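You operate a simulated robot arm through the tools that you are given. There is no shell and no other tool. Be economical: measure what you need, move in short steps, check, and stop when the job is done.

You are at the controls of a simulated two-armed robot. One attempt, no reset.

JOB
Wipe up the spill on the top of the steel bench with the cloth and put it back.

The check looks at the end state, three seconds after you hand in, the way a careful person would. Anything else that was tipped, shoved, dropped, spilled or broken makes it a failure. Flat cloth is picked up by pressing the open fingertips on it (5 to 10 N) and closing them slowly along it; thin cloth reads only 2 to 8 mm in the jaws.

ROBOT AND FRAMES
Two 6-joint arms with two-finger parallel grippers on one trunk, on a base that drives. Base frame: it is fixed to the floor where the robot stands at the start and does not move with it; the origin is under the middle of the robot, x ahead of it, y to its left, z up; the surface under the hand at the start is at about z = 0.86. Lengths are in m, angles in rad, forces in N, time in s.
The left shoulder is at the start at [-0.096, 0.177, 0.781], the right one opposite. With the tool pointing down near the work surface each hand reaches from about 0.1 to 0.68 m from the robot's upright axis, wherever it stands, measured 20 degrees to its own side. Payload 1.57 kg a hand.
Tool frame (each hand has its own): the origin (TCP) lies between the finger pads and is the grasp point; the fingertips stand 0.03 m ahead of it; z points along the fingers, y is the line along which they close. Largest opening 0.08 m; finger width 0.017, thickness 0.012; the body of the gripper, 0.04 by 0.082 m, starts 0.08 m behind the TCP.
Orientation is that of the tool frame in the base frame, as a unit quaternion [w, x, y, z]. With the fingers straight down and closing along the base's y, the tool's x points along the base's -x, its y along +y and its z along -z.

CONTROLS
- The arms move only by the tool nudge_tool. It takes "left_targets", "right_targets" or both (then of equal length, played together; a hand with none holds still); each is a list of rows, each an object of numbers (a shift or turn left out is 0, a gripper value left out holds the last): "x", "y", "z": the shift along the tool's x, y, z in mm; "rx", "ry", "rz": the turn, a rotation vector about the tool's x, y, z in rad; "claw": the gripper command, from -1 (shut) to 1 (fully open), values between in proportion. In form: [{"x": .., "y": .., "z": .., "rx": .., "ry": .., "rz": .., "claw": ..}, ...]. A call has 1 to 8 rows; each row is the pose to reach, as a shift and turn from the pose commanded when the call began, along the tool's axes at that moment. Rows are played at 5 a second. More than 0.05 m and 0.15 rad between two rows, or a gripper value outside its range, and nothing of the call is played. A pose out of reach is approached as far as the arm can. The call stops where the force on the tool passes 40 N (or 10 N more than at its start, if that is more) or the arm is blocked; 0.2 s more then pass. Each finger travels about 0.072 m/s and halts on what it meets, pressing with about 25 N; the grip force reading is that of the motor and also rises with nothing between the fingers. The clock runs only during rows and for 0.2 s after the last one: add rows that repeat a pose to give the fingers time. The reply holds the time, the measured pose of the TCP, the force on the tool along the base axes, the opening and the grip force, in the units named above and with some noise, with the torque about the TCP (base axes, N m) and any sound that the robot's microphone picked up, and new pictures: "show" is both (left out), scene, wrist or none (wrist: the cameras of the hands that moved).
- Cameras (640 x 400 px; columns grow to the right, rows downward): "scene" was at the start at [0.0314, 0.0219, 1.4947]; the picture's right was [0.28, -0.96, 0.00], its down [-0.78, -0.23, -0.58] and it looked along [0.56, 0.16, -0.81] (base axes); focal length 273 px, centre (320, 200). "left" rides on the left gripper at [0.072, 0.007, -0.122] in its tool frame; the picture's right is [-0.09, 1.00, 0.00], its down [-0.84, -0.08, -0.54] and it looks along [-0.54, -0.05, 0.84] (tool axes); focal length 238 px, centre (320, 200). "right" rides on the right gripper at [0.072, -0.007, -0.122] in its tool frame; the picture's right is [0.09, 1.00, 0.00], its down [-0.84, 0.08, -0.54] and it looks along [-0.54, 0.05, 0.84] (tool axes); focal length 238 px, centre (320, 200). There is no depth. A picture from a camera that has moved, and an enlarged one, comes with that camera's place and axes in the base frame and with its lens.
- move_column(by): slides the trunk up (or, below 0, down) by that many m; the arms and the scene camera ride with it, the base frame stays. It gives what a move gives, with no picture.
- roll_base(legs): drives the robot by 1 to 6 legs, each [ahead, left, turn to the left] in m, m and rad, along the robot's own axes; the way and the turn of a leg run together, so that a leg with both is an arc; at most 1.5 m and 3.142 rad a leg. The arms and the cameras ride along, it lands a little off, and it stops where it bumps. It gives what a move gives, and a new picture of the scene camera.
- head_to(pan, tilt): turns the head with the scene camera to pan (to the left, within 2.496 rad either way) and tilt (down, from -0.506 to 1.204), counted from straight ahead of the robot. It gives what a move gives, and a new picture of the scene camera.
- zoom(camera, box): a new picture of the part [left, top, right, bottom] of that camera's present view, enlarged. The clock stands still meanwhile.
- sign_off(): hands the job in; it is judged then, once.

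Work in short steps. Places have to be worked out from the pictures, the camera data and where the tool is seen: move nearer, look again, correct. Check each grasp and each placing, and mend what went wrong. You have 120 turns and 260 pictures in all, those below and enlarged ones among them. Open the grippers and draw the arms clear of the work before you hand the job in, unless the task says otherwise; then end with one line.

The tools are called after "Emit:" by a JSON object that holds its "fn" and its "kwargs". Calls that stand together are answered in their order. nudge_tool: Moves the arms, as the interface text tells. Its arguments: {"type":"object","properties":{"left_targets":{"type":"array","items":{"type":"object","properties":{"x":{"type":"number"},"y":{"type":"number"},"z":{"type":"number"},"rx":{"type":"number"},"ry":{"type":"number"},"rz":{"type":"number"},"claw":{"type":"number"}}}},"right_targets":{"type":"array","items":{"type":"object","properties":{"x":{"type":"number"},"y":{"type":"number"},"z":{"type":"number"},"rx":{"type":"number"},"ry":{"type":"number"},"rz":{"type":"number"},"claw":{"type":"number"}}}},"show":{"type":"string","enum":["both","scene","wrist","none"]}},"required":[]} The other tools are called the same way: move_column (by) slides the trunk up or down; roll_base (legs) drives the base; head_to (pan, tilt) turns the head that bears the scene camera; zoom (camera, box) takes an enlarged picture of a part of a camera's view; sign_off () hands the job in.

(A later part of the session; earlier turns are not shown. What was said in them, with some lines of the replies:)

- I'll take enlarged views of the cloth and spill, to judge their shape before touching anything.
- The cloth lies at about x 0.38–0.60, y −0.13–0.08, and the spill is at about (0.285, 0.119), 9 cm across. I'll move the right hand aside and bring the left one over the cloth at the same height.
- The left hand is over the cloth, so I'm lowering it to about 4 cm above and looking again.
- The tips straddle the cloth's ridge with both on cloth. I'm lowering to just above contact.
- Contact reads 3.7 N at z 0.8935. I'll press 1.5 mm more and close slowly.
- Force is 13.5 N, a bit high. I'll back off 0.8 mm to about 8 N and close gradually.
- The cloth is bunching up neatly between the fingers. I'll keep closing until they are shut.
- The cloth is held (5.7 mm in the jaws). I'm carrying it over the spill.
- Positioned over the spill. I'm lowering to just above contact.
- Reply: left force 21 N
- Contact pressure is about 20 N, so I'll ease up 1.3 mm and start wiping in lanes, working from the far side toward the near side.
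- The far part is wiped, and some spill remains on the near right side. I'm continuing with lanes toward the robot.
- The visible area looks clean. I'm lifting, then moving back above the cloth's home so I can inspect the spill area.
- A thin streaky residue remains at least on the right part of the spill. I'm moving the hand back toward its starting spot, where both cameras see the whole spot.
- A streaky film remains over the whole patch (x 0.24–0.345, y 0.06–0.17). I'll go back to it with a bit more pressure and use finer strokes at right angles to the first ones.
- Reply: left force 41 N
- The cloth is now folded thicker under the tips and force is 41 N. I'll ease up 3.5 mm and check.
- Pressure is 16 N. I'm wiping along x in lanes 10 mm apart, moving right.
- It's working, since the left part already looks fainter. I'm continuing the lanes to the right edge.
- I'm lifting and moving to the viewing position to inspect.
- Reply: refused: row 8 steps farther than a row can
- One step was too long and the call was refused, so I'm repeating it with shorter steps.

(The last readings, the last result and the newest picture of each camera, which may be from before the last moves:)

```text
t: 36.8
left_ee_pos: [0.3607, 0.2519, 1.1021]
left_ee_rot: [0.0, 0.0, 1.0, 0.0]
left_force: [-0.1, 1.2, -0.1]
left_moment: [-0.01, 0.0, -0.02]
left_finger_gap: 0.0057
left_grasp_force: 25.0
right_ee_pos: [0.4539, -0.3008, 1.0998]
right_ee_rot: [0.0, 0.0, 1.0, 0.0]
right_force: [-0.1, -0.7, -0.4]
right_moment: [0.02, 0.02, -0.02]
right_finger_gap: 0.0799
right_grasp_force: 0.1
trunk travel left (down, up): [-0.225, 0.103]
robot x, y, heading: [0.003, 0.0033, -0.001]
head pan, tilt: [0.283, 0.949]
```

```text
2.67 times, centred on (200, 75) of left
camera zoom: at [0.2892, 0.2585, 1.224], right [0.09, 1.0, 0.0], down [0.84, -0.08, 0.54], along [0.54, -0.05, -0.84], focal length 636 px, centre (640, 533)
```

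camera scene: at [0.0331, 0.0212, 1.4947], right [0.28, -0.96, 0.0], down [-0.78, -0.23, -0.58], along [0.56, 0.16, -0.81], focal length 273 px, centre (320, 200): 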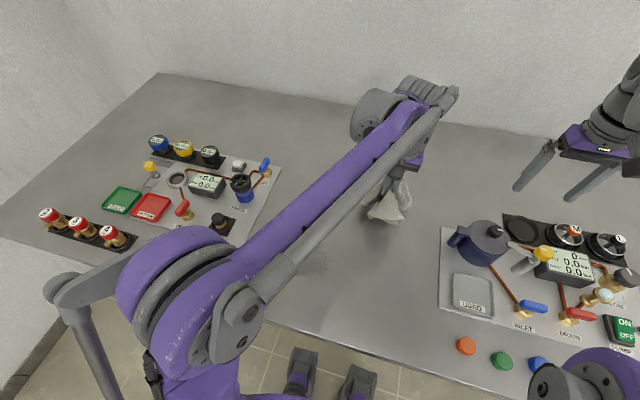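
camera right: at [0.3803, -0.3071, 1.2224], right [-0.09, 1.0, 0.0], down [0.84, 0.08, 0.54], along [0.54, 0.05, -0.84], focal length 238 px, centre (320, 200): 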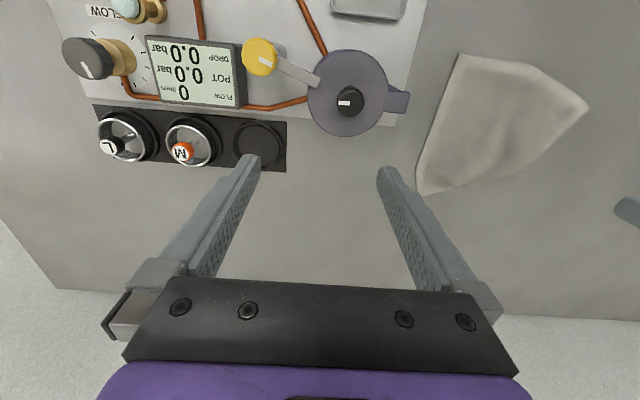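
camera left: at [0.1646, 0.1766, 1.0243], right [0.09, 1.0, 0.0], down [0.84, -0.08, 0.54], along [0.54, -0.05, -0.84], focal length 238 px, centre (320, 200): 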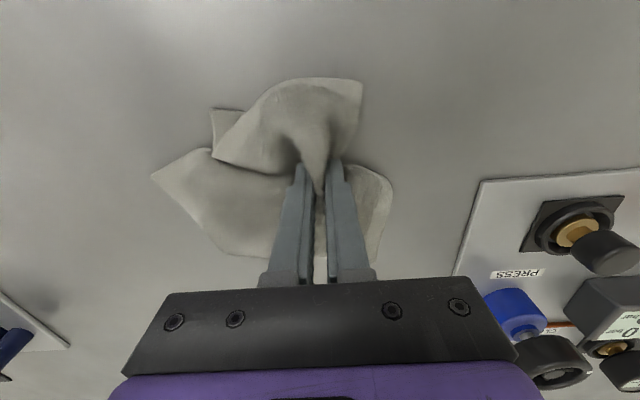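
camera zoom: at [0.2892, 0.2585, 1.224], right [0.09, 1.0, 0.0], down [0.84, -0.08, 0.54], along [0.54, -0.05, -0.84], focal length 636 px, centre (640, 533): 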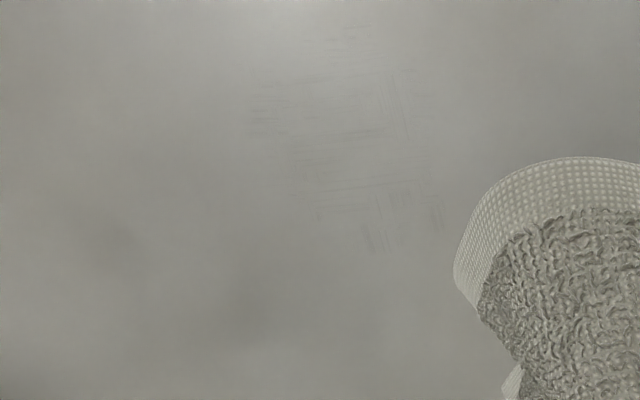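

Nearly gone, with faint streaks left. I'll do one more full pass, with strokes along y this time.

Emit:
{"fn": "nudge_tool", "kwargs": {"left_targets": [{"x": 5, "y": -40}, {"x": 10, "y": -80, "z": 20}, {"x": 10, "y": -80, "z": 65}, {"x": 10, "y": -80, "z": 110}, {"x": 10, "y": -80, "z": 155}, {"x": 10, "y": -80, "z": 190}, {"x": 10, "y": -80, "z": 202}, {"x": 10, "y": -80, "z": 202}], "show": "none"}}

```text
t: 38.6
left_ee_pos: [0.3509, 0.1711, 0.9016]
left_ee_rot: [0.0, 0.001, 1.0, 0.0]
left_force: [-0.3, -1.2, 20.1]
left_moment: [-0.13, -0.02, -0.08]
left_finger_gap: 0.0056
left_grasp_force: 25.2
right_ee_pos: [0.4514, -0.3015, 1.1006]
right_ee_rot: [0.001, 0.0, 1.0, 0.0]
right_force: [0.2, -0.9, 0.4]
right_moment: [0.02, -0.02, -0.03]
right_finger_gap: 0.08
right_grasp_force: 0.0
trunk travel left (down, up): [-0.225, 0.103]
robot x, y, heading: [-0.0001, 0.0021, -0.002]
head pan, tilt: [0.283, 0.949]
```

Pressure is 20 N, which is fine. I'm wiping along y in 10 mm lanes, moving toward the robot.

Emit:
{"fn": "nudge_tool", "kwargs": {"left_targets": [{"y": -37}, {"y": -74}, {"y": -111}, {"x": 10, "y": -111}, {"x": 10, "y": -74}, {"x": 10, "y": -37}, {"x": 10, "y": 0}, {"x": 20, "y": 0}], "show": "none"}}

Emit:
{"fn": "nudge_tool", "kwargs": {"left_targets": [{"y": -37}, {"y": -74}, {"y": -111}, {"x": 10, "y": -111}, {"x": 10, "y": -74}, {"x": 10, "y": -37}, {"x": 10, "y": 0}, {"x": 20, "y": 0}], "show": "none"}}

Emit:
{"fn": "nudge_tool", "kwargs": {"left_targets": [{"y": -37}, {"y": -74}, {"y": -111}, {"x": 10, "y": -111}, {"x": 10, "y": -74}, {"x": 10, "y": -37}, {"x": 10, "y": 0}, {"x": 20, "y": 0}], "show": "none"}}

Emit:
{"fn": "nudge_tool", "kwargs": {"left_targets": [{"y": -37}, {"y": -74}, {"y": -111}, {"x": 10, "y": -111}, {"x": 10, "y": -74}, {"x": 10, "y": -37}, {"x": 10, "y": 0}, {"x": 20, "y": 0}], "show": "none"}}

Emit:
{"fn": "nudge_tool", "kwargs": {"left_targets": [{"y": -37}, {"y": -74}, {"y": -111}, {"x": 10, "y": -111}, {"x": 10, "y": -74}, {"x": 10, "y": -37}, {"x": 10, "y": 0}, {"x": 20, "y": 0}], "show": "none"}}

Emit:
{"fn": "nudge_tool", "kwargs": {"left_targets": [{"y": -37}, {"y": -74}, {"y": -111}, {"x": 10, "y": -111}, {"x": 10, "y": -74}, {"x": 10, "y": -37}, {"x": 10, "y": 0}], "show": "wrist"}}

```text
t: 40.4
left_ee_pos: [0.3297, 0.1719, 0.9001]
left_ee_rot: [0.0, 0.0, 1.0, 0.001]
left_force: [6.4, 0.4, 21.3]
left_moment: [-0.07, -0.28, 0.03]
left_finger_gap: 0.0057
left_grasp_force: 24.8
right_ee_pos: [0.4525, -0.3015, 1.1006]
right_ee_rot: [0.0, 0.0, 1.0, 0.0]
right_force: [0.4, -0.8, 0.4]
right_moment: [-0.02, 0.0, 0.01]
right_finger_gap: 0.08
right_grasp_force: 0.1
trunk travel left (down, up): [-0.225, 0.103]
robot x, y, heading: [0.0021, 0.0008, 0.005]
head pan, tilt: [0.283, 0.949]
```

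```text
t: 42.2
left_ee_pos: [0.31, 0.1727, 0.9008]
left_ee_rot: [0.001, 0.0, 1.0, 0.001]
left_force: [4.3, 1.0, 14.6]
left_moment: [-0.05, -0.21, 0.02]
left_finger_gap: 0.0053
left_grasp_force: 24.9
right_ee_pos: [0.4521, -0.3008, 1.1]
right_ee_rot: [0.0, -0.001, 1.0, 0.001]
right_force: [0.0, 0.0, 0.5]
right_moment: [0.0, 0.01, 0.0]
right_finger_gap: 0.08
right_grasp_force: 0.0
trunk travel left (down, up): [-0.225, 0.103]
robot x, y, heading: [-0.0013, 0.0006, 0.001]
head pan, tilt: [0.283, 0.949]
```

```text
t: 44.0
left_ee_pos: [0.2898, 0.1728, 0.9014]
left_ee_rot: [0.001, 0.0, 1.0, 0.001]
left_force: [4.0, 0.7, 14.4]
left_moment: [-0.01, -0.21, 0.01]
left_finger_gap: 0.0057
left_grasp_force: 25.0
right_ee_pos: [0.4522, -0.3006, 1.1003]
right_ee_rot: [0.0, 0.0, 1.0, 0.0]
right_force: [-0.3, 0.5, -1.0]
right_moment: [-0.01, 0.0, 0.04]
right_finger_gap: 0.0801
right_grasp_force: 0.0
trunk travel left (down, up): [-0.225, 0.103]
robot x, y, heading: [0.0023, -0.0041, 0.001]
head pan, tilt: [0.283, 0.949]
```

```text
t: 45.8
left_ee_pos: [0.2706, 0.1714, 0.9004]
left_ee_rot: [0.001, 0.0, 1.0, 0.001]
left_force: [4.0, 0.8, 14.9]
left_moment: [-0.02, -0.2, 0.03]
left_finger_gap: 0.0057
left_grasp_force: 24.9
right_ee_pos: [0.4526, -0.3008, 1.0997]
right_ee_rot: [0.0, 0.0, 1.0, 0.001]
right_force: [-0.7, -0.8, 0.3]
right_moment: [-0.02, 0.0, -0.01]
right_finger_gap: 0.08
right_grasp_force: 0.1
trunk travel left (down, up): [-0.225, 0.103]
robot x, y, heading: [0.0007, 0.003, 0.005]
head pan, tilt: [0.283, 0.949]
```

```text
t: 47.6
left_ee_pos: [0.2493, 0.1718, 0.9012]
left_ee_rot: [0.001, 0.0, 1.0, 0.001]
left_force: [3.6, 1.1, 13.6]
left_moment: [0.01, -0.18, 0.03]
left_finger_gap: 0.0059
left_grasp_force: 24.5
right_ee_pos: [0.4521, -0.3016, 1.1007]
right_ee_rot: [0.0, 0.0, 1.0, 0.0]
right_force: [0.1, 0.4, -0.2]
right_moment: [-0.01, 0.01, -0.01]
right_finger_gap: 0.0802
right_grasp_force: 0.0
trunk travel left (down, up): [-0.225, 0.103]
robot x, y, heading: [0.0009, 0.0026, -0.001]
head pan, tilt: [0.283, 0.949]
```

```text
t: 49.2
left_ee_pos: [0.2399, 0.1705, 0.9001]
left_ee_rot: [0.001, 0.0, 1.0, 0.0]
left_force: [0.0, -3.2, 15.3]
left_moment: [-0.15, -0.08, -0.02]
left_finger_gap: 0.0056
left_grasp_force: 24.7
right_ee_pos: [0.4518, -0.3016, 1.1]
right_ee_rot: [0.001, 0.0, 1.0, 0.0]
right_force: [0.0, 0.1, -0.2]
right_moment: [0.0, 0.02, 0.01]
right_finger_gap: 0.0798
right_grasp_force: 0.1
trunk travel left (down, up): [-0.225, 0.103]
robot x, y, heading: [-0.0014, 0.0049, -0.0]
head pan, tilt: [0.283, 0.949]
camera left: at [0.168, 0.1781, 1.0226], right [0.09, 1.0, 0.0], down [0.84, -0.08, 0.54], along [0.54, -0.05, -0.84], focal length 238 px, centre (320, 200)
```

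left: 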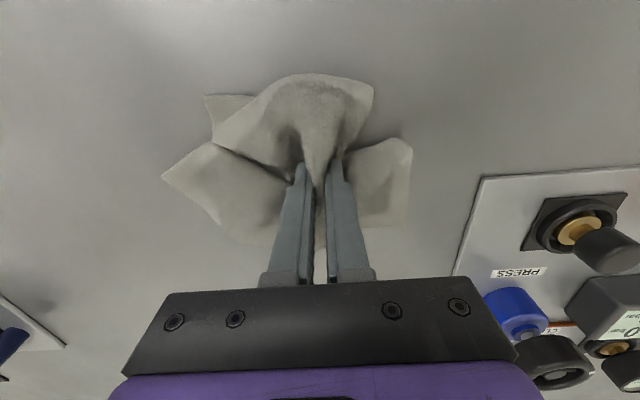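

The pass is done, so I'm lifting to the viewing position again.

Emit:
{"fn": "nudge_tool", "kwargs": {"left_targets": [{"z": -48}, {"z": -96}, {"z": -144}, {"z": -190}, {"x": -30, "y": 20, "z": -202}, {"x": -65, "y": 45, "z": -202}, {"x": -100, "y": 65, "z": -202}, {"x": -123, "y": 82, "z": -202}], "show": "none"}}

Emit:
{"fn": "zoom", "kwargs": {"camera": "scene", "box": [260, 220, 360, 300]}}

Emit:
{"fn": "zoom", "kwargs": {"camera": "left", "box": [100, 0, 300, 150]}}

```text
t: 51.0
left_ee_pos: [0.3645, 0.2544, 1.102]
left_ee_rot: [-0.001, 0.0, 1.0, -0.001]
left_force: [-0.2, 0.1, -0.2]
left_moment: [0.0, -0.01, 0.01]
left_finger_gap: 0.0055
left_grasp_force: 25.0
right_ee_pos: [0.4515, -0.3004, 1.1011]
right_ee_rot: [0.0, 0.0, 1.0, 0.0]
right_force: [1.0, -0.7, -0.5]
right_moment: [0.0, 0.01, 0.03]
right_finger_gap: 0.0802
right_grasp_force: 0.0
trunk travel left (down, up): [-0.225, 0.103]
robot x, y, heading: [-0.0003, -0.0043, 0.001]
head pan, tilt: [0.283, 0.949]
```

```text
5.00 times, centred on (310, 260) of scene
camera zoom: at [0.0321, 0.0223, 1.4947], right [0.28, -0.96, 0.0], down [-0.78, -0.23, -0.58], along [0.56, 0.16, -0.81], focal length 1365 px, centre (370, -100)
```

zoom: 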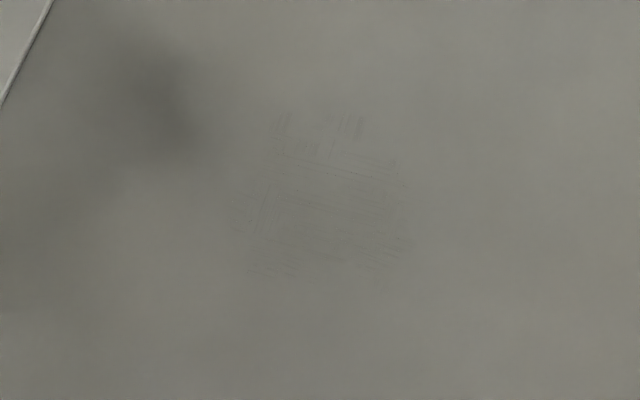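

```text
2.67 times, centred on (200, 75) of left
camera zoom: at [0.2923, 0.2607, 1.2242], right [0.09, 1.0, 0.0], down [0.84, -0.08, 0.54], along [0.54, -0.05, -0.84], focal length 636 px, centre (640, 533)
```

zoom: 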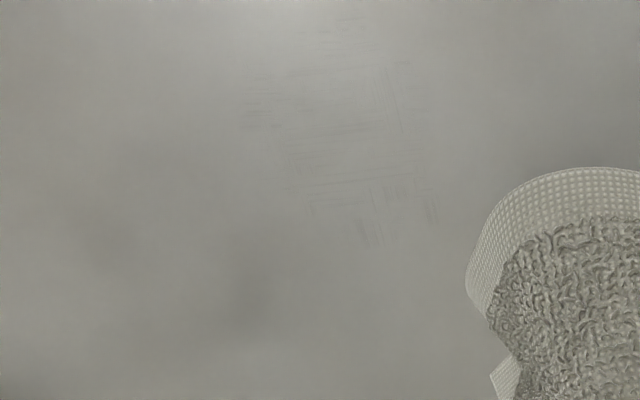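

Only very faint streaks are left. I'll do a last pass along x with the lanes offset by half.

Emit:
{"fn": "nudge_tool", "kwargs": {"left_targets": [{"x": 5, "y": -40}, {"x": 12, "y": -77, "z": 20}, {"x": 12, "y": -77, "z": 65}, {"x": 12, "y": -77, "z": 110}, {"x": 12, "y": -77, "z": 155}, {"x": 12, "y": -77, "z": 190}, {"x": 12, "y": -77, "z": 202}, {"x": 12, "y": -77, "z": 202}], "show": "none"}}

Emit:
{"fn": "nudge_tool", "kwargs": {"left_targets": [{"x": 38}, {"x": 76}, {"x": 114}, {"x": 114, "y": -10}, {"x": 76, "y": -10}, {"x": 38, "y": -10}, {"x": 0, "y": -10}, {"x": 0, "y": -20}], "show": "none"}}

Emit:
{"fn": "nudge_tool", "kwargs": {"left_targets": [{"x": 38}, {"x": 76}, {"x": 114}, {"x": 114, "y": -10}, {"x": 76, "y": -10}, {"x": 38, "y": -10}, {"x": 0, "y": -10}, {"x": 0, "y": -20}], "show": "none"}}

Emit:
{"fn": "nudge_tool", "kwargs": {"left_targets": [{"x": 38}, {"x": 76}, {"x": 114}, {"x": 114, "y": -10}, {"x": 76, "y": -10}, {"x": 38, "y": -10}, {"x": 0, "y": -10}, {"x": 0, "y": -20}], "show": "none"}}

Emit:
{"fn": "nudge_tool", "kwargs": {"left_targets": [{"x": 38}, {"x": 76}, {"x": 114}, {"x": 114, "y": -10}, {"x": 76, "y": -10}, {"x": 38, "y": -10}, {"x": 0, "y": -10}, {"x": 0, "y": -20}], "show": "none"}}

Emit:
{"fn": "nudge_tool", "kwargs": {"left_targets": [{"x": 38}, {"x": 76}, {"x": 114}, {"x": 114, "y": -10}, {"x": 76, "y": -10}, {"x": 38, "y": -10}, {"x": 0, "y": -10}, {"x": 0, "y": -20}], "show": "none"}}

Emit:
{"fn": "nudge_tool", "kwargs": {"left_targets": [{"x": 38}, {"x": 76}, {"x": 114}, {"x": 114, "y": -10}, {"x": 76, "y": -10}, {"x": 38, "y": -10}, {"x": 0, "y": -10}], "show": "wrist"}}

```text
t: 52.8
left_ee_pos: [0.3515, 0.1774, 0.9011]
left_ee_rot: [0.0, 0.0, 1.0, 0.001]
left_force: [2.3, -1.0, 25.9]
left_moment: [-0.08, -0.14, -0.05]
left_finger_gap: 0.0054
left_grasp_force: 25.1
right_ee_pos: [0.4518, -0.3018, 1.1015]
right_ee_rot: [0.0, 0.0, 1.0, 0.0]
right_force: [-0.2, 0.1, -0.2]
right_moment: [0.0, -0.02, -0.01]
right_finger_gap: 0.0799
right_grasp_force: 0.1
trunk travel left (down, up): [-0.225, 0.103]
robot x, y, heading: [-0.0024, -0.0014, 0.002]
head pan, tilt: [0.283, 0.949]
```

```text
t: 54.6
left_ee_pos: [0.3523, 0.1563, 0.9009]
left_ee_rot: [0.001, 0.001, 1.0, 0.001]
left_force: [1.7, 4.4, 16.9]
left_moment: [0.1, -0.1, 0.04]
left_finger_gap: 0.0055
left_grasp_force: 25.0
right_ee_pos: [0.4518, -0.3006, 1.1006]
right_ee_rot: [0.0, 0.0, 1.0, 0.0]
right_force: [-0.2, 0.7, 0.7]
right_moment: [0.03, -0.01, 0.01]
right_finger_gap: 0.0804
right_grasp_force: 0.1
trunk travel left (down, up): [-0.225, 0.103]
robot x, y, heading: [0.0046, 0.0016, -0.0]
head pan, tilt: [0.283, 0.949]
```

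```text
t: 56.4
left_ee_pos: [0.3511, 0.1376, 0.9006]
left_ee_rot: [0.001, 0.0, 1.0, 0.001]
left_force: [1.7, 5.2, 18.8]
left_moment: [0.09, -0.12, 0.04]
left_finger_gap: 0.0056
left_grasp_force: 24.8
right_ee_pos: [0.4512, -0.3016, 1.1008]
right_ee_rot: [0.0, 0.0, 1.0, 0.001]
right_force: [-0.1, 0.3, 0.4]
right_moment: [-0.02, -0.01, 0.0]
right_finger_gap: 0.08
right_grasp_force: 0.0
trunk travel left (down, up): [-0.225, 0.103]
robot x, y, heading: [-0.0004, -0.0, -0.001]
head pan, tilt: [0.283, 0.949]
```

```text
t: 58.2
left_ee_pos: [0.3516, 0.1183, 0.8995]
left_ee_rot: [0.003, 0.0, 1.0, 0.002]
left_force: [2.7, 7.0, 24.4]
left_moment: [0.09, -0.2, 0.02]
left_finger_gap: 0.0053
left_grasp_force: 24.8
right_ee_pos: [0.451, -0.3002, 1.1006]
right_ee_rot: [0.0, 0.0, 1.0, 0.0]
right_force: [-0.4, 0.0, -1.7]
right_moment: [-0.05, 0.0, -0.01]
right_finger_gap: 0.0798
right_grasp_force: 0.1
trunk travel left (down, up): [-0.225, 0.103]
robot x, y, heading: [0.0019, -0.0024, 0.0]
head pan, tilt: [0.283, 0.949]
```

```text
t: 60.0
left_ee_pos: [0.3515, 0.098, 0.9001]
left_ee_rot: [0.001, 0.0, 1.0, 0.0]
left_force: [0.9, 5.9, 22.9]
left_moment: [0.09, -0.13, 0.01]
left_finger_gap: 0.0057
left_grasp_force: 25.0
right_ee_pos: [0.451, -0.3007, 1.101]
right_ee_rot: [0.0, -0.001, 1.0, 0.0]
right_force: [0.4, 0.3, 0.5]
right_moment: [0.04, 0.02, -0.01]
right_finger_gap: 0.0802
right_grasp_force: 0.1
trunk travel left (down, up): [-0.225, 0.103]
robot x, y, heading: [-0.0007, 0.0015, 0.001]
head pan, tilt: [0.283, 0.949]
```

```text
t: 61.8
left_ee_pos: [0.3518, 0.078, 0.9003]
left_ee_rot: [0.001, -0.001, 1.0, 0.001]
left_force: [2.0, 4.9, 19.7]
left_moment: [0.11, -0.18, 0.03]
left_finger_gap: 0.0056
left_grasp_force: 24.4
right_ee_pos: [0.452, -0.3014, 1.1014]
right_ee_rot: [0.001, 0.001, 1.0, 0.001]
right_force: [-0.3, 0.3, 0.1]
right_moment: [0.0, -0.06, 0.0]
right_finger_gap: 0.0799
right_grasp_force: 0.0
trunk travel left (down, up): [-0.225, 0.103]
robot x, y, heading: [-0.0, -0.0008, 0.003]
head pan, tilt: [0.283, 0.949]
```

```text
t: 63.4
left_ee_pos: [0.3516, 0.0669, 0.9012]
left_ee_rot: [0.0, 0.001, 1.0, 0.0]
left_force: [-3.7, -0.2, 16.4]
left_moment: [-0.1, 0.06, -0.02]
left_finger_gap: 0.0059
left_grasp_force: 25.1
right_ee_pos: [0.4528, -0.3013, 1.1]
right_ee_rot: [0.0, -0.001, 1.0, 0.0]
right_force: [0.0, 0.0, 0.4]
right_moment: [0.01, -0.02, 0.01]
right_finger_gap: 0.0799
right_grasp_force: 0.1
trunk travel left (down, up): [-0.225, 0.103]
robot x, y, heading: [-0.0027, 0.0002, 0.001]
head pan, tilt: [0.283, 0.949]
camera left: at [0.279, 0.0734, 1.0231], right [0.09, 1.0, 0.0], down [0.84, -0.08, 0.54], along [0.54, -0.05, -0.84], focal length 238 px, centre (320, 200)
```

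left: 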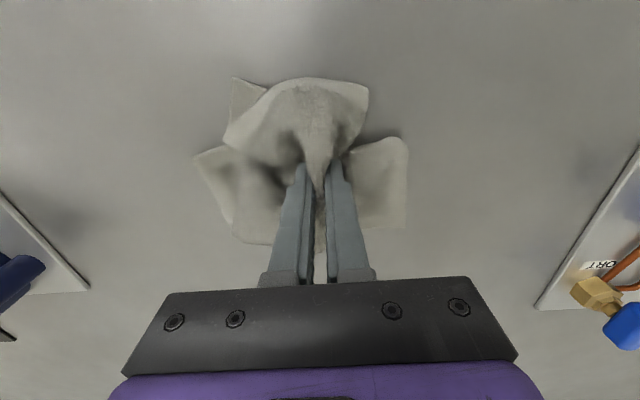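

I'm lifting and inspecting once more from the viewing position.

Emit:
{"fn": "nudge_tool", "kwargs": {"left_targets": [{"z": -48}, {"z": -96}, {"z": -144}, {"y": 25, "z": -180}, {"y": 60, "z": -202}, {"x": -4, "y": 105, "z": -202}, {"x": -10, "y": 150, "z": -202}, {"x": -10, "y": 187, "z": -202}], "show": "none"}}

Emit:
{"fn": "zoom", "kwargs": {"camera": "scene", "box": [260, 220, 360, 300]}}

Emit:
{"fn": "zoom", "kwargs": {"camera": "left", "box": [100, 0, 300, 150]}}

```text
t: 65.2
left_ee_pos: [0.3615, 0.255, 1.1021]
left_ee_rot: [0.0, 0.001, 1.0, 0.0]
left_force: [-0.1, 0.0, -0.2]
left_moment: [0.0, 0.0, -0.01]
left_finger_gap: 0.0061
left_grasp_force: 25.1
right_ee_pos: [0.4519, -0.302, 1.1005]
right_ee_rot: [0.0, 0.0, 1.0, 0.0]
right_force: [-0.1, -0.1, 1.0]
right_moment: [0.0, -0.02, -0.01]
right_finger_gap: 0.0801
right_grasp_force: 0.1
trunk travel left (down, up): [-0.225, 0.103]
robot x, y, heading: [-0.0018, -0.0006, 0.003]
head pan, tilt: [0.283, 0.949]
```

```text
5.00 times, centred on (310, 260) of scene
camera zoom: at [0.0314, 0.0225, 1.4947], right [0.28, -0.96, 0.0], down [-0.78, -0.23, -0.58], along [0.56, 0.16, -0.81], focal length 1365 px, centre (370, -100)
```

zoom: 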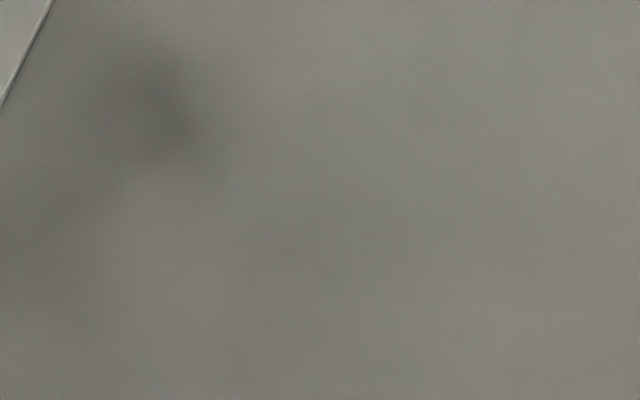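

```text
2.67 times, centred on (200, 75) of left
camera zoom: at [0.2891, 0.2609, 1.2233], right [0.09, 1.0, 0.0], down [0.84, -0.08, 0.54], along [0.54, -0.05, -0.84], focal length 636 px, centre (640, 533)
```

zoom: 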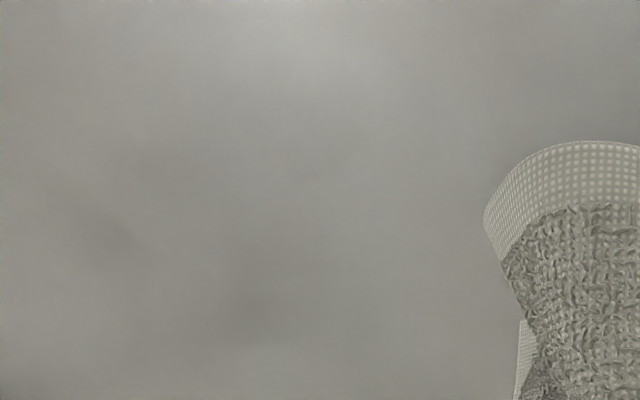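

The bench is clean (the dark blob is the hand's shadow). Now I'm carrying the cloth back to its original spot.

Emit:
{"fn": "nudge_tool", "kwargs": {"left_targets": [{"x": -10, "y": -40}, {"x": -25, "y": -85}, {"x": -40, "y": -130}, {"x": -55, "y": -175}, {"x": -70, "y": -220}, {"x": -85, "y": -260}, {"x": -95, "y": -285}, {"x": -95, "y": -285}], "show": "none"}}

Emit:
{"fn": "nudge_tool", "kwargs": {"left_targets": [{"z": 45}, {"z": 90}, {"z": 130}, {"z": 165}, {"z": 185}, {"z": 195}, {"z": 200}, {"z": 200}], "show": "both"}}

```text
t: 67.0
left_ee_pos: [0.4555, -0.0314, 1.1024]
left_ee_rot: [-0.001, 0.0, 1.0, 0.0]
left_force: [-1.1, -0.4, -0.9]
left_moment: [0.03, -0.01, 0.01]
left_finger_gap: 0.0055
left_grasp_force: 25.1
right_ee_pos: [0.4531, -0.3004, 1.1005]
right_ee_rot: [0.001, 0.0, 1.0, 0.0]
right_force: [0.0, -0.1, -0.3]
right_moment: [0.0, 0.02, 0.0]
right_finger_gap: 0.0799
right_grasp_force: 0.1
trunk travel left (down, up): [-0.225, 0.103]
robot x, y, heading: [0.0009, -0.0006, -0.002]
head pan, tilt: [0.283, 0.949]
```

```text
t: 68.8
left_ee_pos: [0.4568, -0.032, 0.9021]
left_ee_rot: [0.0, 0.0, 1.0, 0.0]
left_force: [0.4, -0.2, 9.7]
left_moment: [-0.09, -0.07, 0.02]
left_finger_gap: 0.0055
left_grasp_force: 24.7
right_ee_pos: [0.452, -0.3007, 1.1]
right_ee_rot: [0.0, 0.0, 1.0, 0.0]
right_force: [0.6, -0.3, -0.1]
right_moment: [0.0, 0.01, 0.02]
right_finger_gap: 0.0799
right_grasp_force: 0.1
trunk travel left (down, up): [-0.225, 0.103]
robot x, y, heading: [0.0015, -0.0026, -0.001]
head pan, tilt: [0.283, 0.949]
camera scene: at [0.0308, 0.0218, 1.4948], right [0.28, -0.96, 0.0], down [-0.78, -0.23, -0.58], along [0.56, 0.16, -0.81], focal length 273 px, centre (320, 200)
camera left: at [0.3841, -0.0248, 1.0248], right [0.09, 1.0, 0.0], down [0.84, -0.08, 0.54], along [0.54, -0.05, -0.84], focal length 238 px, centre (320, 200)
```

scene: 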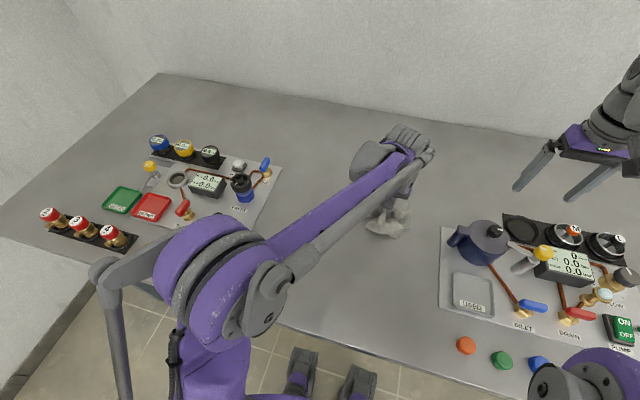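
left: 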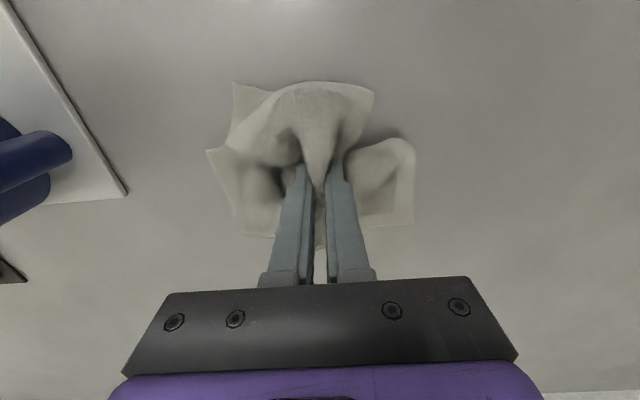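

It's in place with 10 N contact. I'm opening slowly while pressed, so the cloth spreads, and checking afterwards.

Emit:
{"fn": "nudge_tool", "kwargs": {"left_targets": [{"claw": -0.8}, {"claw": -0.5}, {"claw": -0.2, "z": 1}, {"claw": 0.1, "z": 2}, {"claw": 0.4, "z": 3}, {"claw": 0.7, "z": 3}, {"claw": 1, "z": 3}, {"claw": 1, "z": 3}], "show": "wrist"}}

```text
t: 70.6
left_ee_pos: [0.4564, -0.0306, 0.8992]
left_ee_rot: [0.001, -0.001, 1.0, 0.0]
left_force: [0.5, 6.4, 23.6]
left_moment: [-0.75, -0.06, 0.02]
left_finger_gap: 0.0743
left_grasp_force: 0.0
right_ee_pos: [0.4508, -0.3001, 1.1004]
right_ee_rot: [0.0, 0.0, 1.0, 0.0]
right_force: [0.7, -0.4, -0.5]
right_moment: [0.01, 0.0, -0.01]
right_finger_gap: 0.0798
right_grasp_force: 0.0
trunk travel left (down, up): [-0.225, 0.103]
robot x, y, heading: [0.0008, 0.0003, 0.001]
head pan, tilt: [0.283, 0.949]
camera left: at [0.3832, -0.024, 1.0221], right [0.09, 1.0, 0.0], down [0.84, -0.08, 0.54], along [0.54, -0.05, -0.84], focal length 238 px, centre (320, 200)
```

left: 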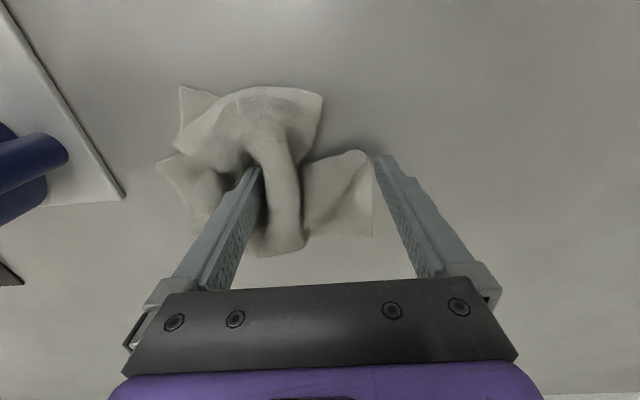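

The cloth is released, though one finger pulled it slightly right. I'm lifting straight up and looking.

Emit:
{"fn": "nudge_tool", "kwargs": {"left_targets": [{"z": -10}, {"z": -30}, {"z": -70}, {"z": -115}, {"z": -115}], "show": "both"}}

Emit:
{"fn": "zoom", "kwargs": {"camera": "scene", "box": [310, 160, 490, 280]}}

```text
t: 71.8
left_ee_pos: [0.4562, -0.031, 1.0153]
left_ee_rot: [-0.001, 0.0, 1.0, -0.001]
left_force: [0.6, 0.2, -0.5]
left_moment: [-0.02, 0.01, 0.03]
left_finger_gap: 0.0801
left_grasp_force: 0.0
right_ee_pos: [0.4531, -0.3005, 1.0996]
right_ee_rot: [0.0, 0.0, 1.0, 0.0]
right_force: [1.2, -0.8, 0.2]
right_moment: [0.06, 0.0, 0.03]
right_finger_gap: 0.0799
right_grasp_force: 0.1
trunk travel left (down, up): [-0.225, 0.103]
robot x, y, heading: [-0.0003, 0.0025, 0.002]
head pan, tilt: [0.283, 0.949]
camera scene: at [0.0315, 0.0219, 1.4947], right [0.28, -0.96, 0.0], down [-0.78, -0.23, -0.58], along [0.56, 0.16, -0.81], focal length 273 px, centre (320, 200)
camera left: at [0.3848, -0.0247, 1.1377], right [0.09, 1.0, 0.0], down [0.84, -0.08, 0.54], along [0.54, -0.05, -0.84], focal length 238 px, centre (320, 200)
```

scene: 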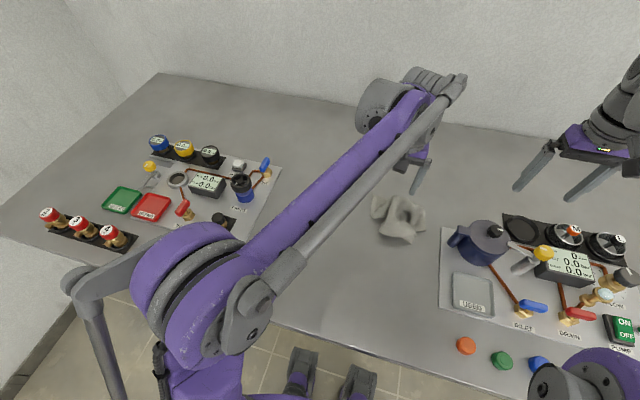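
left: 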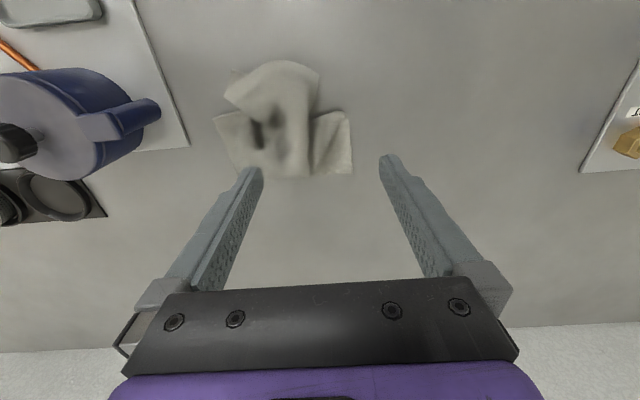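

```text
3.33 times, centred on (400, 220) of scene
camera zoom: at [0.0315, 0.0219, 1.4947], right [0.28, -0.96, 0.0], down [-0.78, -0.23, -0.58], along [0.56, 0.16, -0.81], focal length 910 px, centre (53, 133)
```

zoom: 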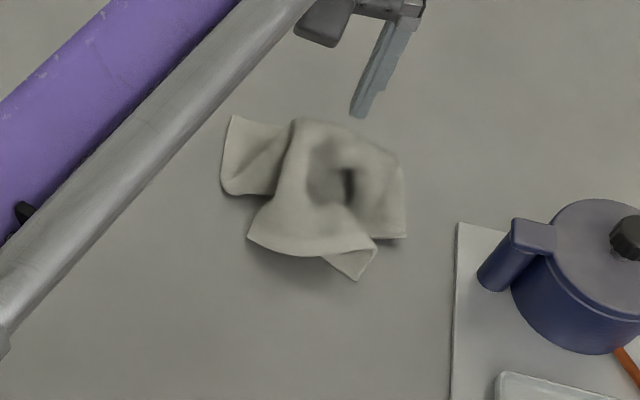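

The cloth lies inside its old footprint but is bunched and about 3 cm to the right. I'll press with closed fingertips on its left flap and drag left, to spread and recentre it.

Emit:
{"fn": "nudge_tool", "kwargs": {"left_targets": [{"x": -29, "y": 19, "claw": -1}, {"x": -29, "y": 19, "z": 10}, {"x": -29, "y": 19, "z": 40}, {"x": -29, "y": 19, "z": 70}, {"x": -29, "y": 19, "z": 100}, {"x": -29, "y": 19, "z": 115}, {"x": -29, "y": 19, "z": 120}, {"x": -29, "y": 19, "z": 120}], "show": "wrist"}}

```text
t: 73.6
left_ee_pos: [0.4858, -0.012, 0.8948]
left_ee_rot: [0.001, 0.0, 1.0, 0.0]
left_force: [-0.1, 0.6, 1.3]
left_moment: [0.01, 0.01, -0.01]
left_finger_gap: 0.0
left_grasp_force: 20.7
right_ee_pos: [0.4534, -0.3025, 1.1004]
right_ee_rot: [0.0, 0.001, 1.0, 0.0]
right_force: [1.0, -0.2, 0.0]
right_moment: [-0.01, -0.01, -0.01]
right_finger_gap: 0.0802
right_grasp_force: 0.1
trunk travel left (down, up): [-0.225, 0.103]
robot x, y, heading: [0.0002, -0.0019, 0.004]
head pan, tilt: [0.283, 0.949]
camera left: at [0.4136, -0.0058, 1.017], right [0.09, 1.0, 0.0], down [0.84, -0.08, 0.54], along [0.54, -0.05, -0.84], focal length 238 px, centre (320, 200)
```

left: 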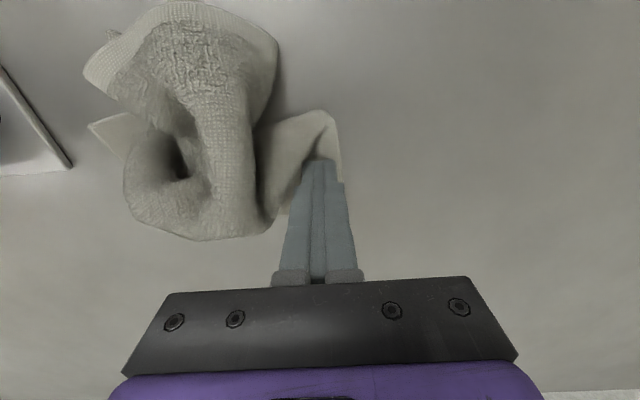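

The tips are on the flap near its edge with light contact. I'm pressing 1.5 mm more and dragging left 50 mm.

Emit:
{"fn": "nudge_tool", "kwargs": {"left_targets": [{"z": 1.6}, {"z": 1.8, "y": 10}, {"z": 1.8, "y": 20}, {"z": 1.8, "y": 30}, {"z": 1.8, "y": 40}, {"z": 1.8, "y": 50}, {"z": 1.8, "y": 55}], "show": "wrist"}}

```text
t: 75.2
left_ee_pos: [0.4859, 0.0416, 0.8933]
left_ee_rot: [-0.001, 0.0, 1.0, 0.0]
left_force: [-0.9, -3.4, 11.9]
left_moment: [-0.06, 0.02, 0.02]
left_finger_gap: 0.0001
left_grasp_force: 21.2
right_ee_pos: [0.4525, -0.3024, 1.1003]
right_ee_rot: [0.001, 0.0, 1.0, 0.0]
right_force: [0.4, 0.7, 0.8]
right_moment: [-0.02, -0.01, -0.02]
right_finger_gap: 0.0801
right_grasp_force: 0.2
trunk travel left (down, up): [-0.225, 0.103]
robot x, y, heading: [-0.0009, -0.0015, 0.007]
head pan, tilt: [0.283, 0.949]
camera left: at [0.413, 0.0491, 1.015], right [0.09, 1.0, 0.0], down [0.84, -0.08, 0.54], along [0.54, -0.05, -0.84], focal length 238 px, centre (320, 200)
```

left: 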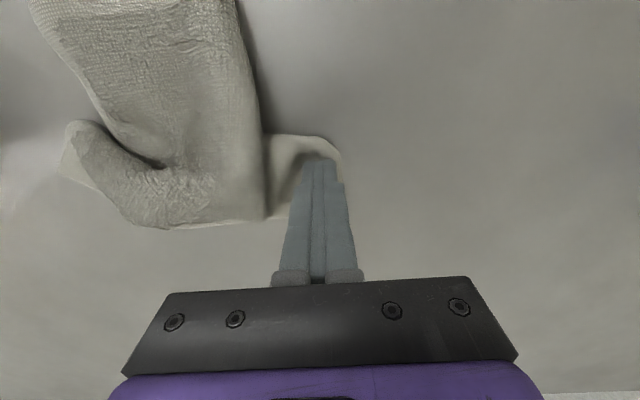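

The cloth followed and flattened nicely. I'm lifting off and retreating to the starting pose to look.

Emit:
{"fn": "nudge_tool", "kwargs": {"left_targets": [{"z": -40}, {"z": -85}, {"z": -130}, {"z": -175}, {"z": -210, "y": 20}, {"z": -210, "x": 20, "y": 60}, {"z": -210, "x": 40, "y": 100}, {"z": -210, "x": 60, "y": 140, "claw": 0}], "show": "none"}}

Emit:
{"fn": "nudge_tool", "kwargs": {"left_targets": [{"x": 30, "y": 35, "claw": 1}, {"x": 60, "y": 70, "claw": 1}, {"x": 60, "y": 70, "claw": 1}], "show": "both"}}

Emit:
{"fn": "zoom", "kwargs": {"camera": "scene", "box": [270, 160, 450, 290]}}

```text
t: 77.0
left_ee_pos: [0.424, 0.1833, 1.1034]
left_ee_rot: [0.0, 0.0, 1.0, 0.0]
left_force: [-1.3, 0.6, 0.8]
left_moment: [-0.03, 0.02, 0.0]
left_finger_gap: 0.0399
left_grasp_force: 0.1
right_ee_pos: [0.4513, -0.3005, 1.1014]
right_ee_rot: [0.001, 0.0, 1.0, 0.0]
right_force: [0.2, 0.9, 0.6]
right_moment: [0.0, -0.02, -0.01]
right_finger_gap: 0.0802
right_grasp_force: 0.1
trunk travel left (down, up): [-0.225, 0.103]
robot x, y, heading: [0.0026, -0.001, 0.004]
head pan, tilt: [0.283, 0.949]
```

```text
t: 77.8
left_ee_pos: [0.3648, 0.2517, 1.1026]
left_ee_rot: [0.0, 0.0, 1.0, 0.0]
left_force: [0.7, -0.8, -0.2]
left_moment: [0.0, 0.03, -0.03]
left_finger_gap: 0.08
left_grasp_force: 0.0
right_ee_pos: [0.4519, -0.3018, 1.101]
right_ee_rot: [0.0, -0.001, 1.0, 0.001]
right_force: [0.4, -0.2, -0.1]
right_moment: [-0.02, -0.01, 0.02]
right_finger_gap: 0.0799
right_grasp_force: 0.2
trunk travel left (down, up): [-0.225, 0.103]
robot x, y, heading: [0.0028, -0.0007, -0.004]
head pan, tilt: [0.283, 0.949]
camera scene: at [0.032, 0.0216, 1.4947], right [0.28, -0.96, 0.0], down [-0.78, -0.23, -0.58], along [0.56, 0.16, -0.81], focal length 273 px, centre (320, 200)
camera left: at [0.2928, 0.2582, 1.2244], right [0.09, 1.0, 0.0], down [0.84, -0.08, 0.54], along [0.54, -0.05, -0.84], focal length 238 px, centre (320, 200)
```

scene: 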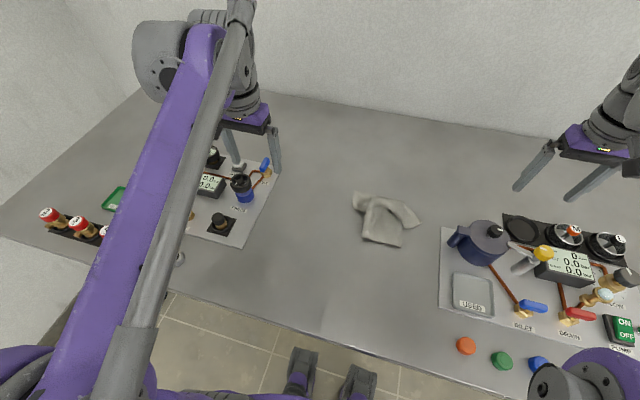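
left: 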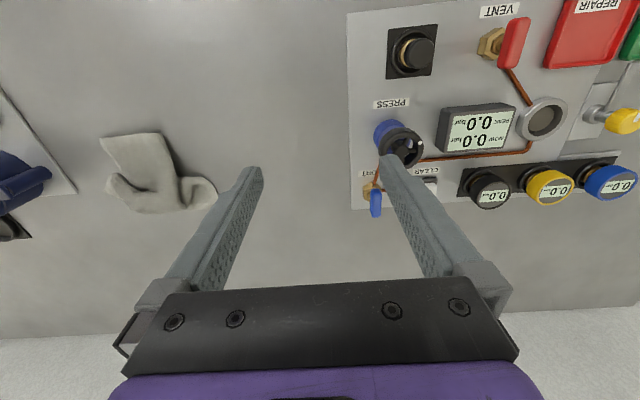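

```text
3.08 times, centred on (360, 225) of scene
camera zoom: at [0.032, 0.0216, 1.4947], right [0.28, -0.96, 0.0], down [-0.78, -0.23, -0.58], along [0.56, 0.16, -0.81], focal length 840 px, centre (197, 123)
```

zoom: 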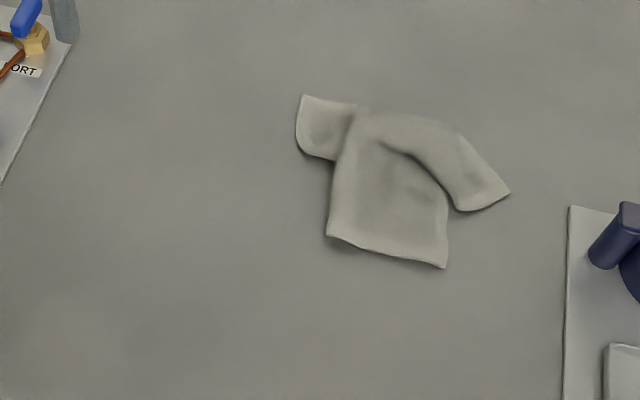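

The cloth lies flat and recentred on its old spot, the spill area is clean, and nothing else was disturbed. Both grippers are open and clear, so I'm handing in.

Emit:
{"fn": "sign_off", "kwargs": {}}

```text
The job is handed in.
```

The spill is wiped up. The cloth is back on its original spot, a little more folded than before, and nothing else on the bench was disturbed.
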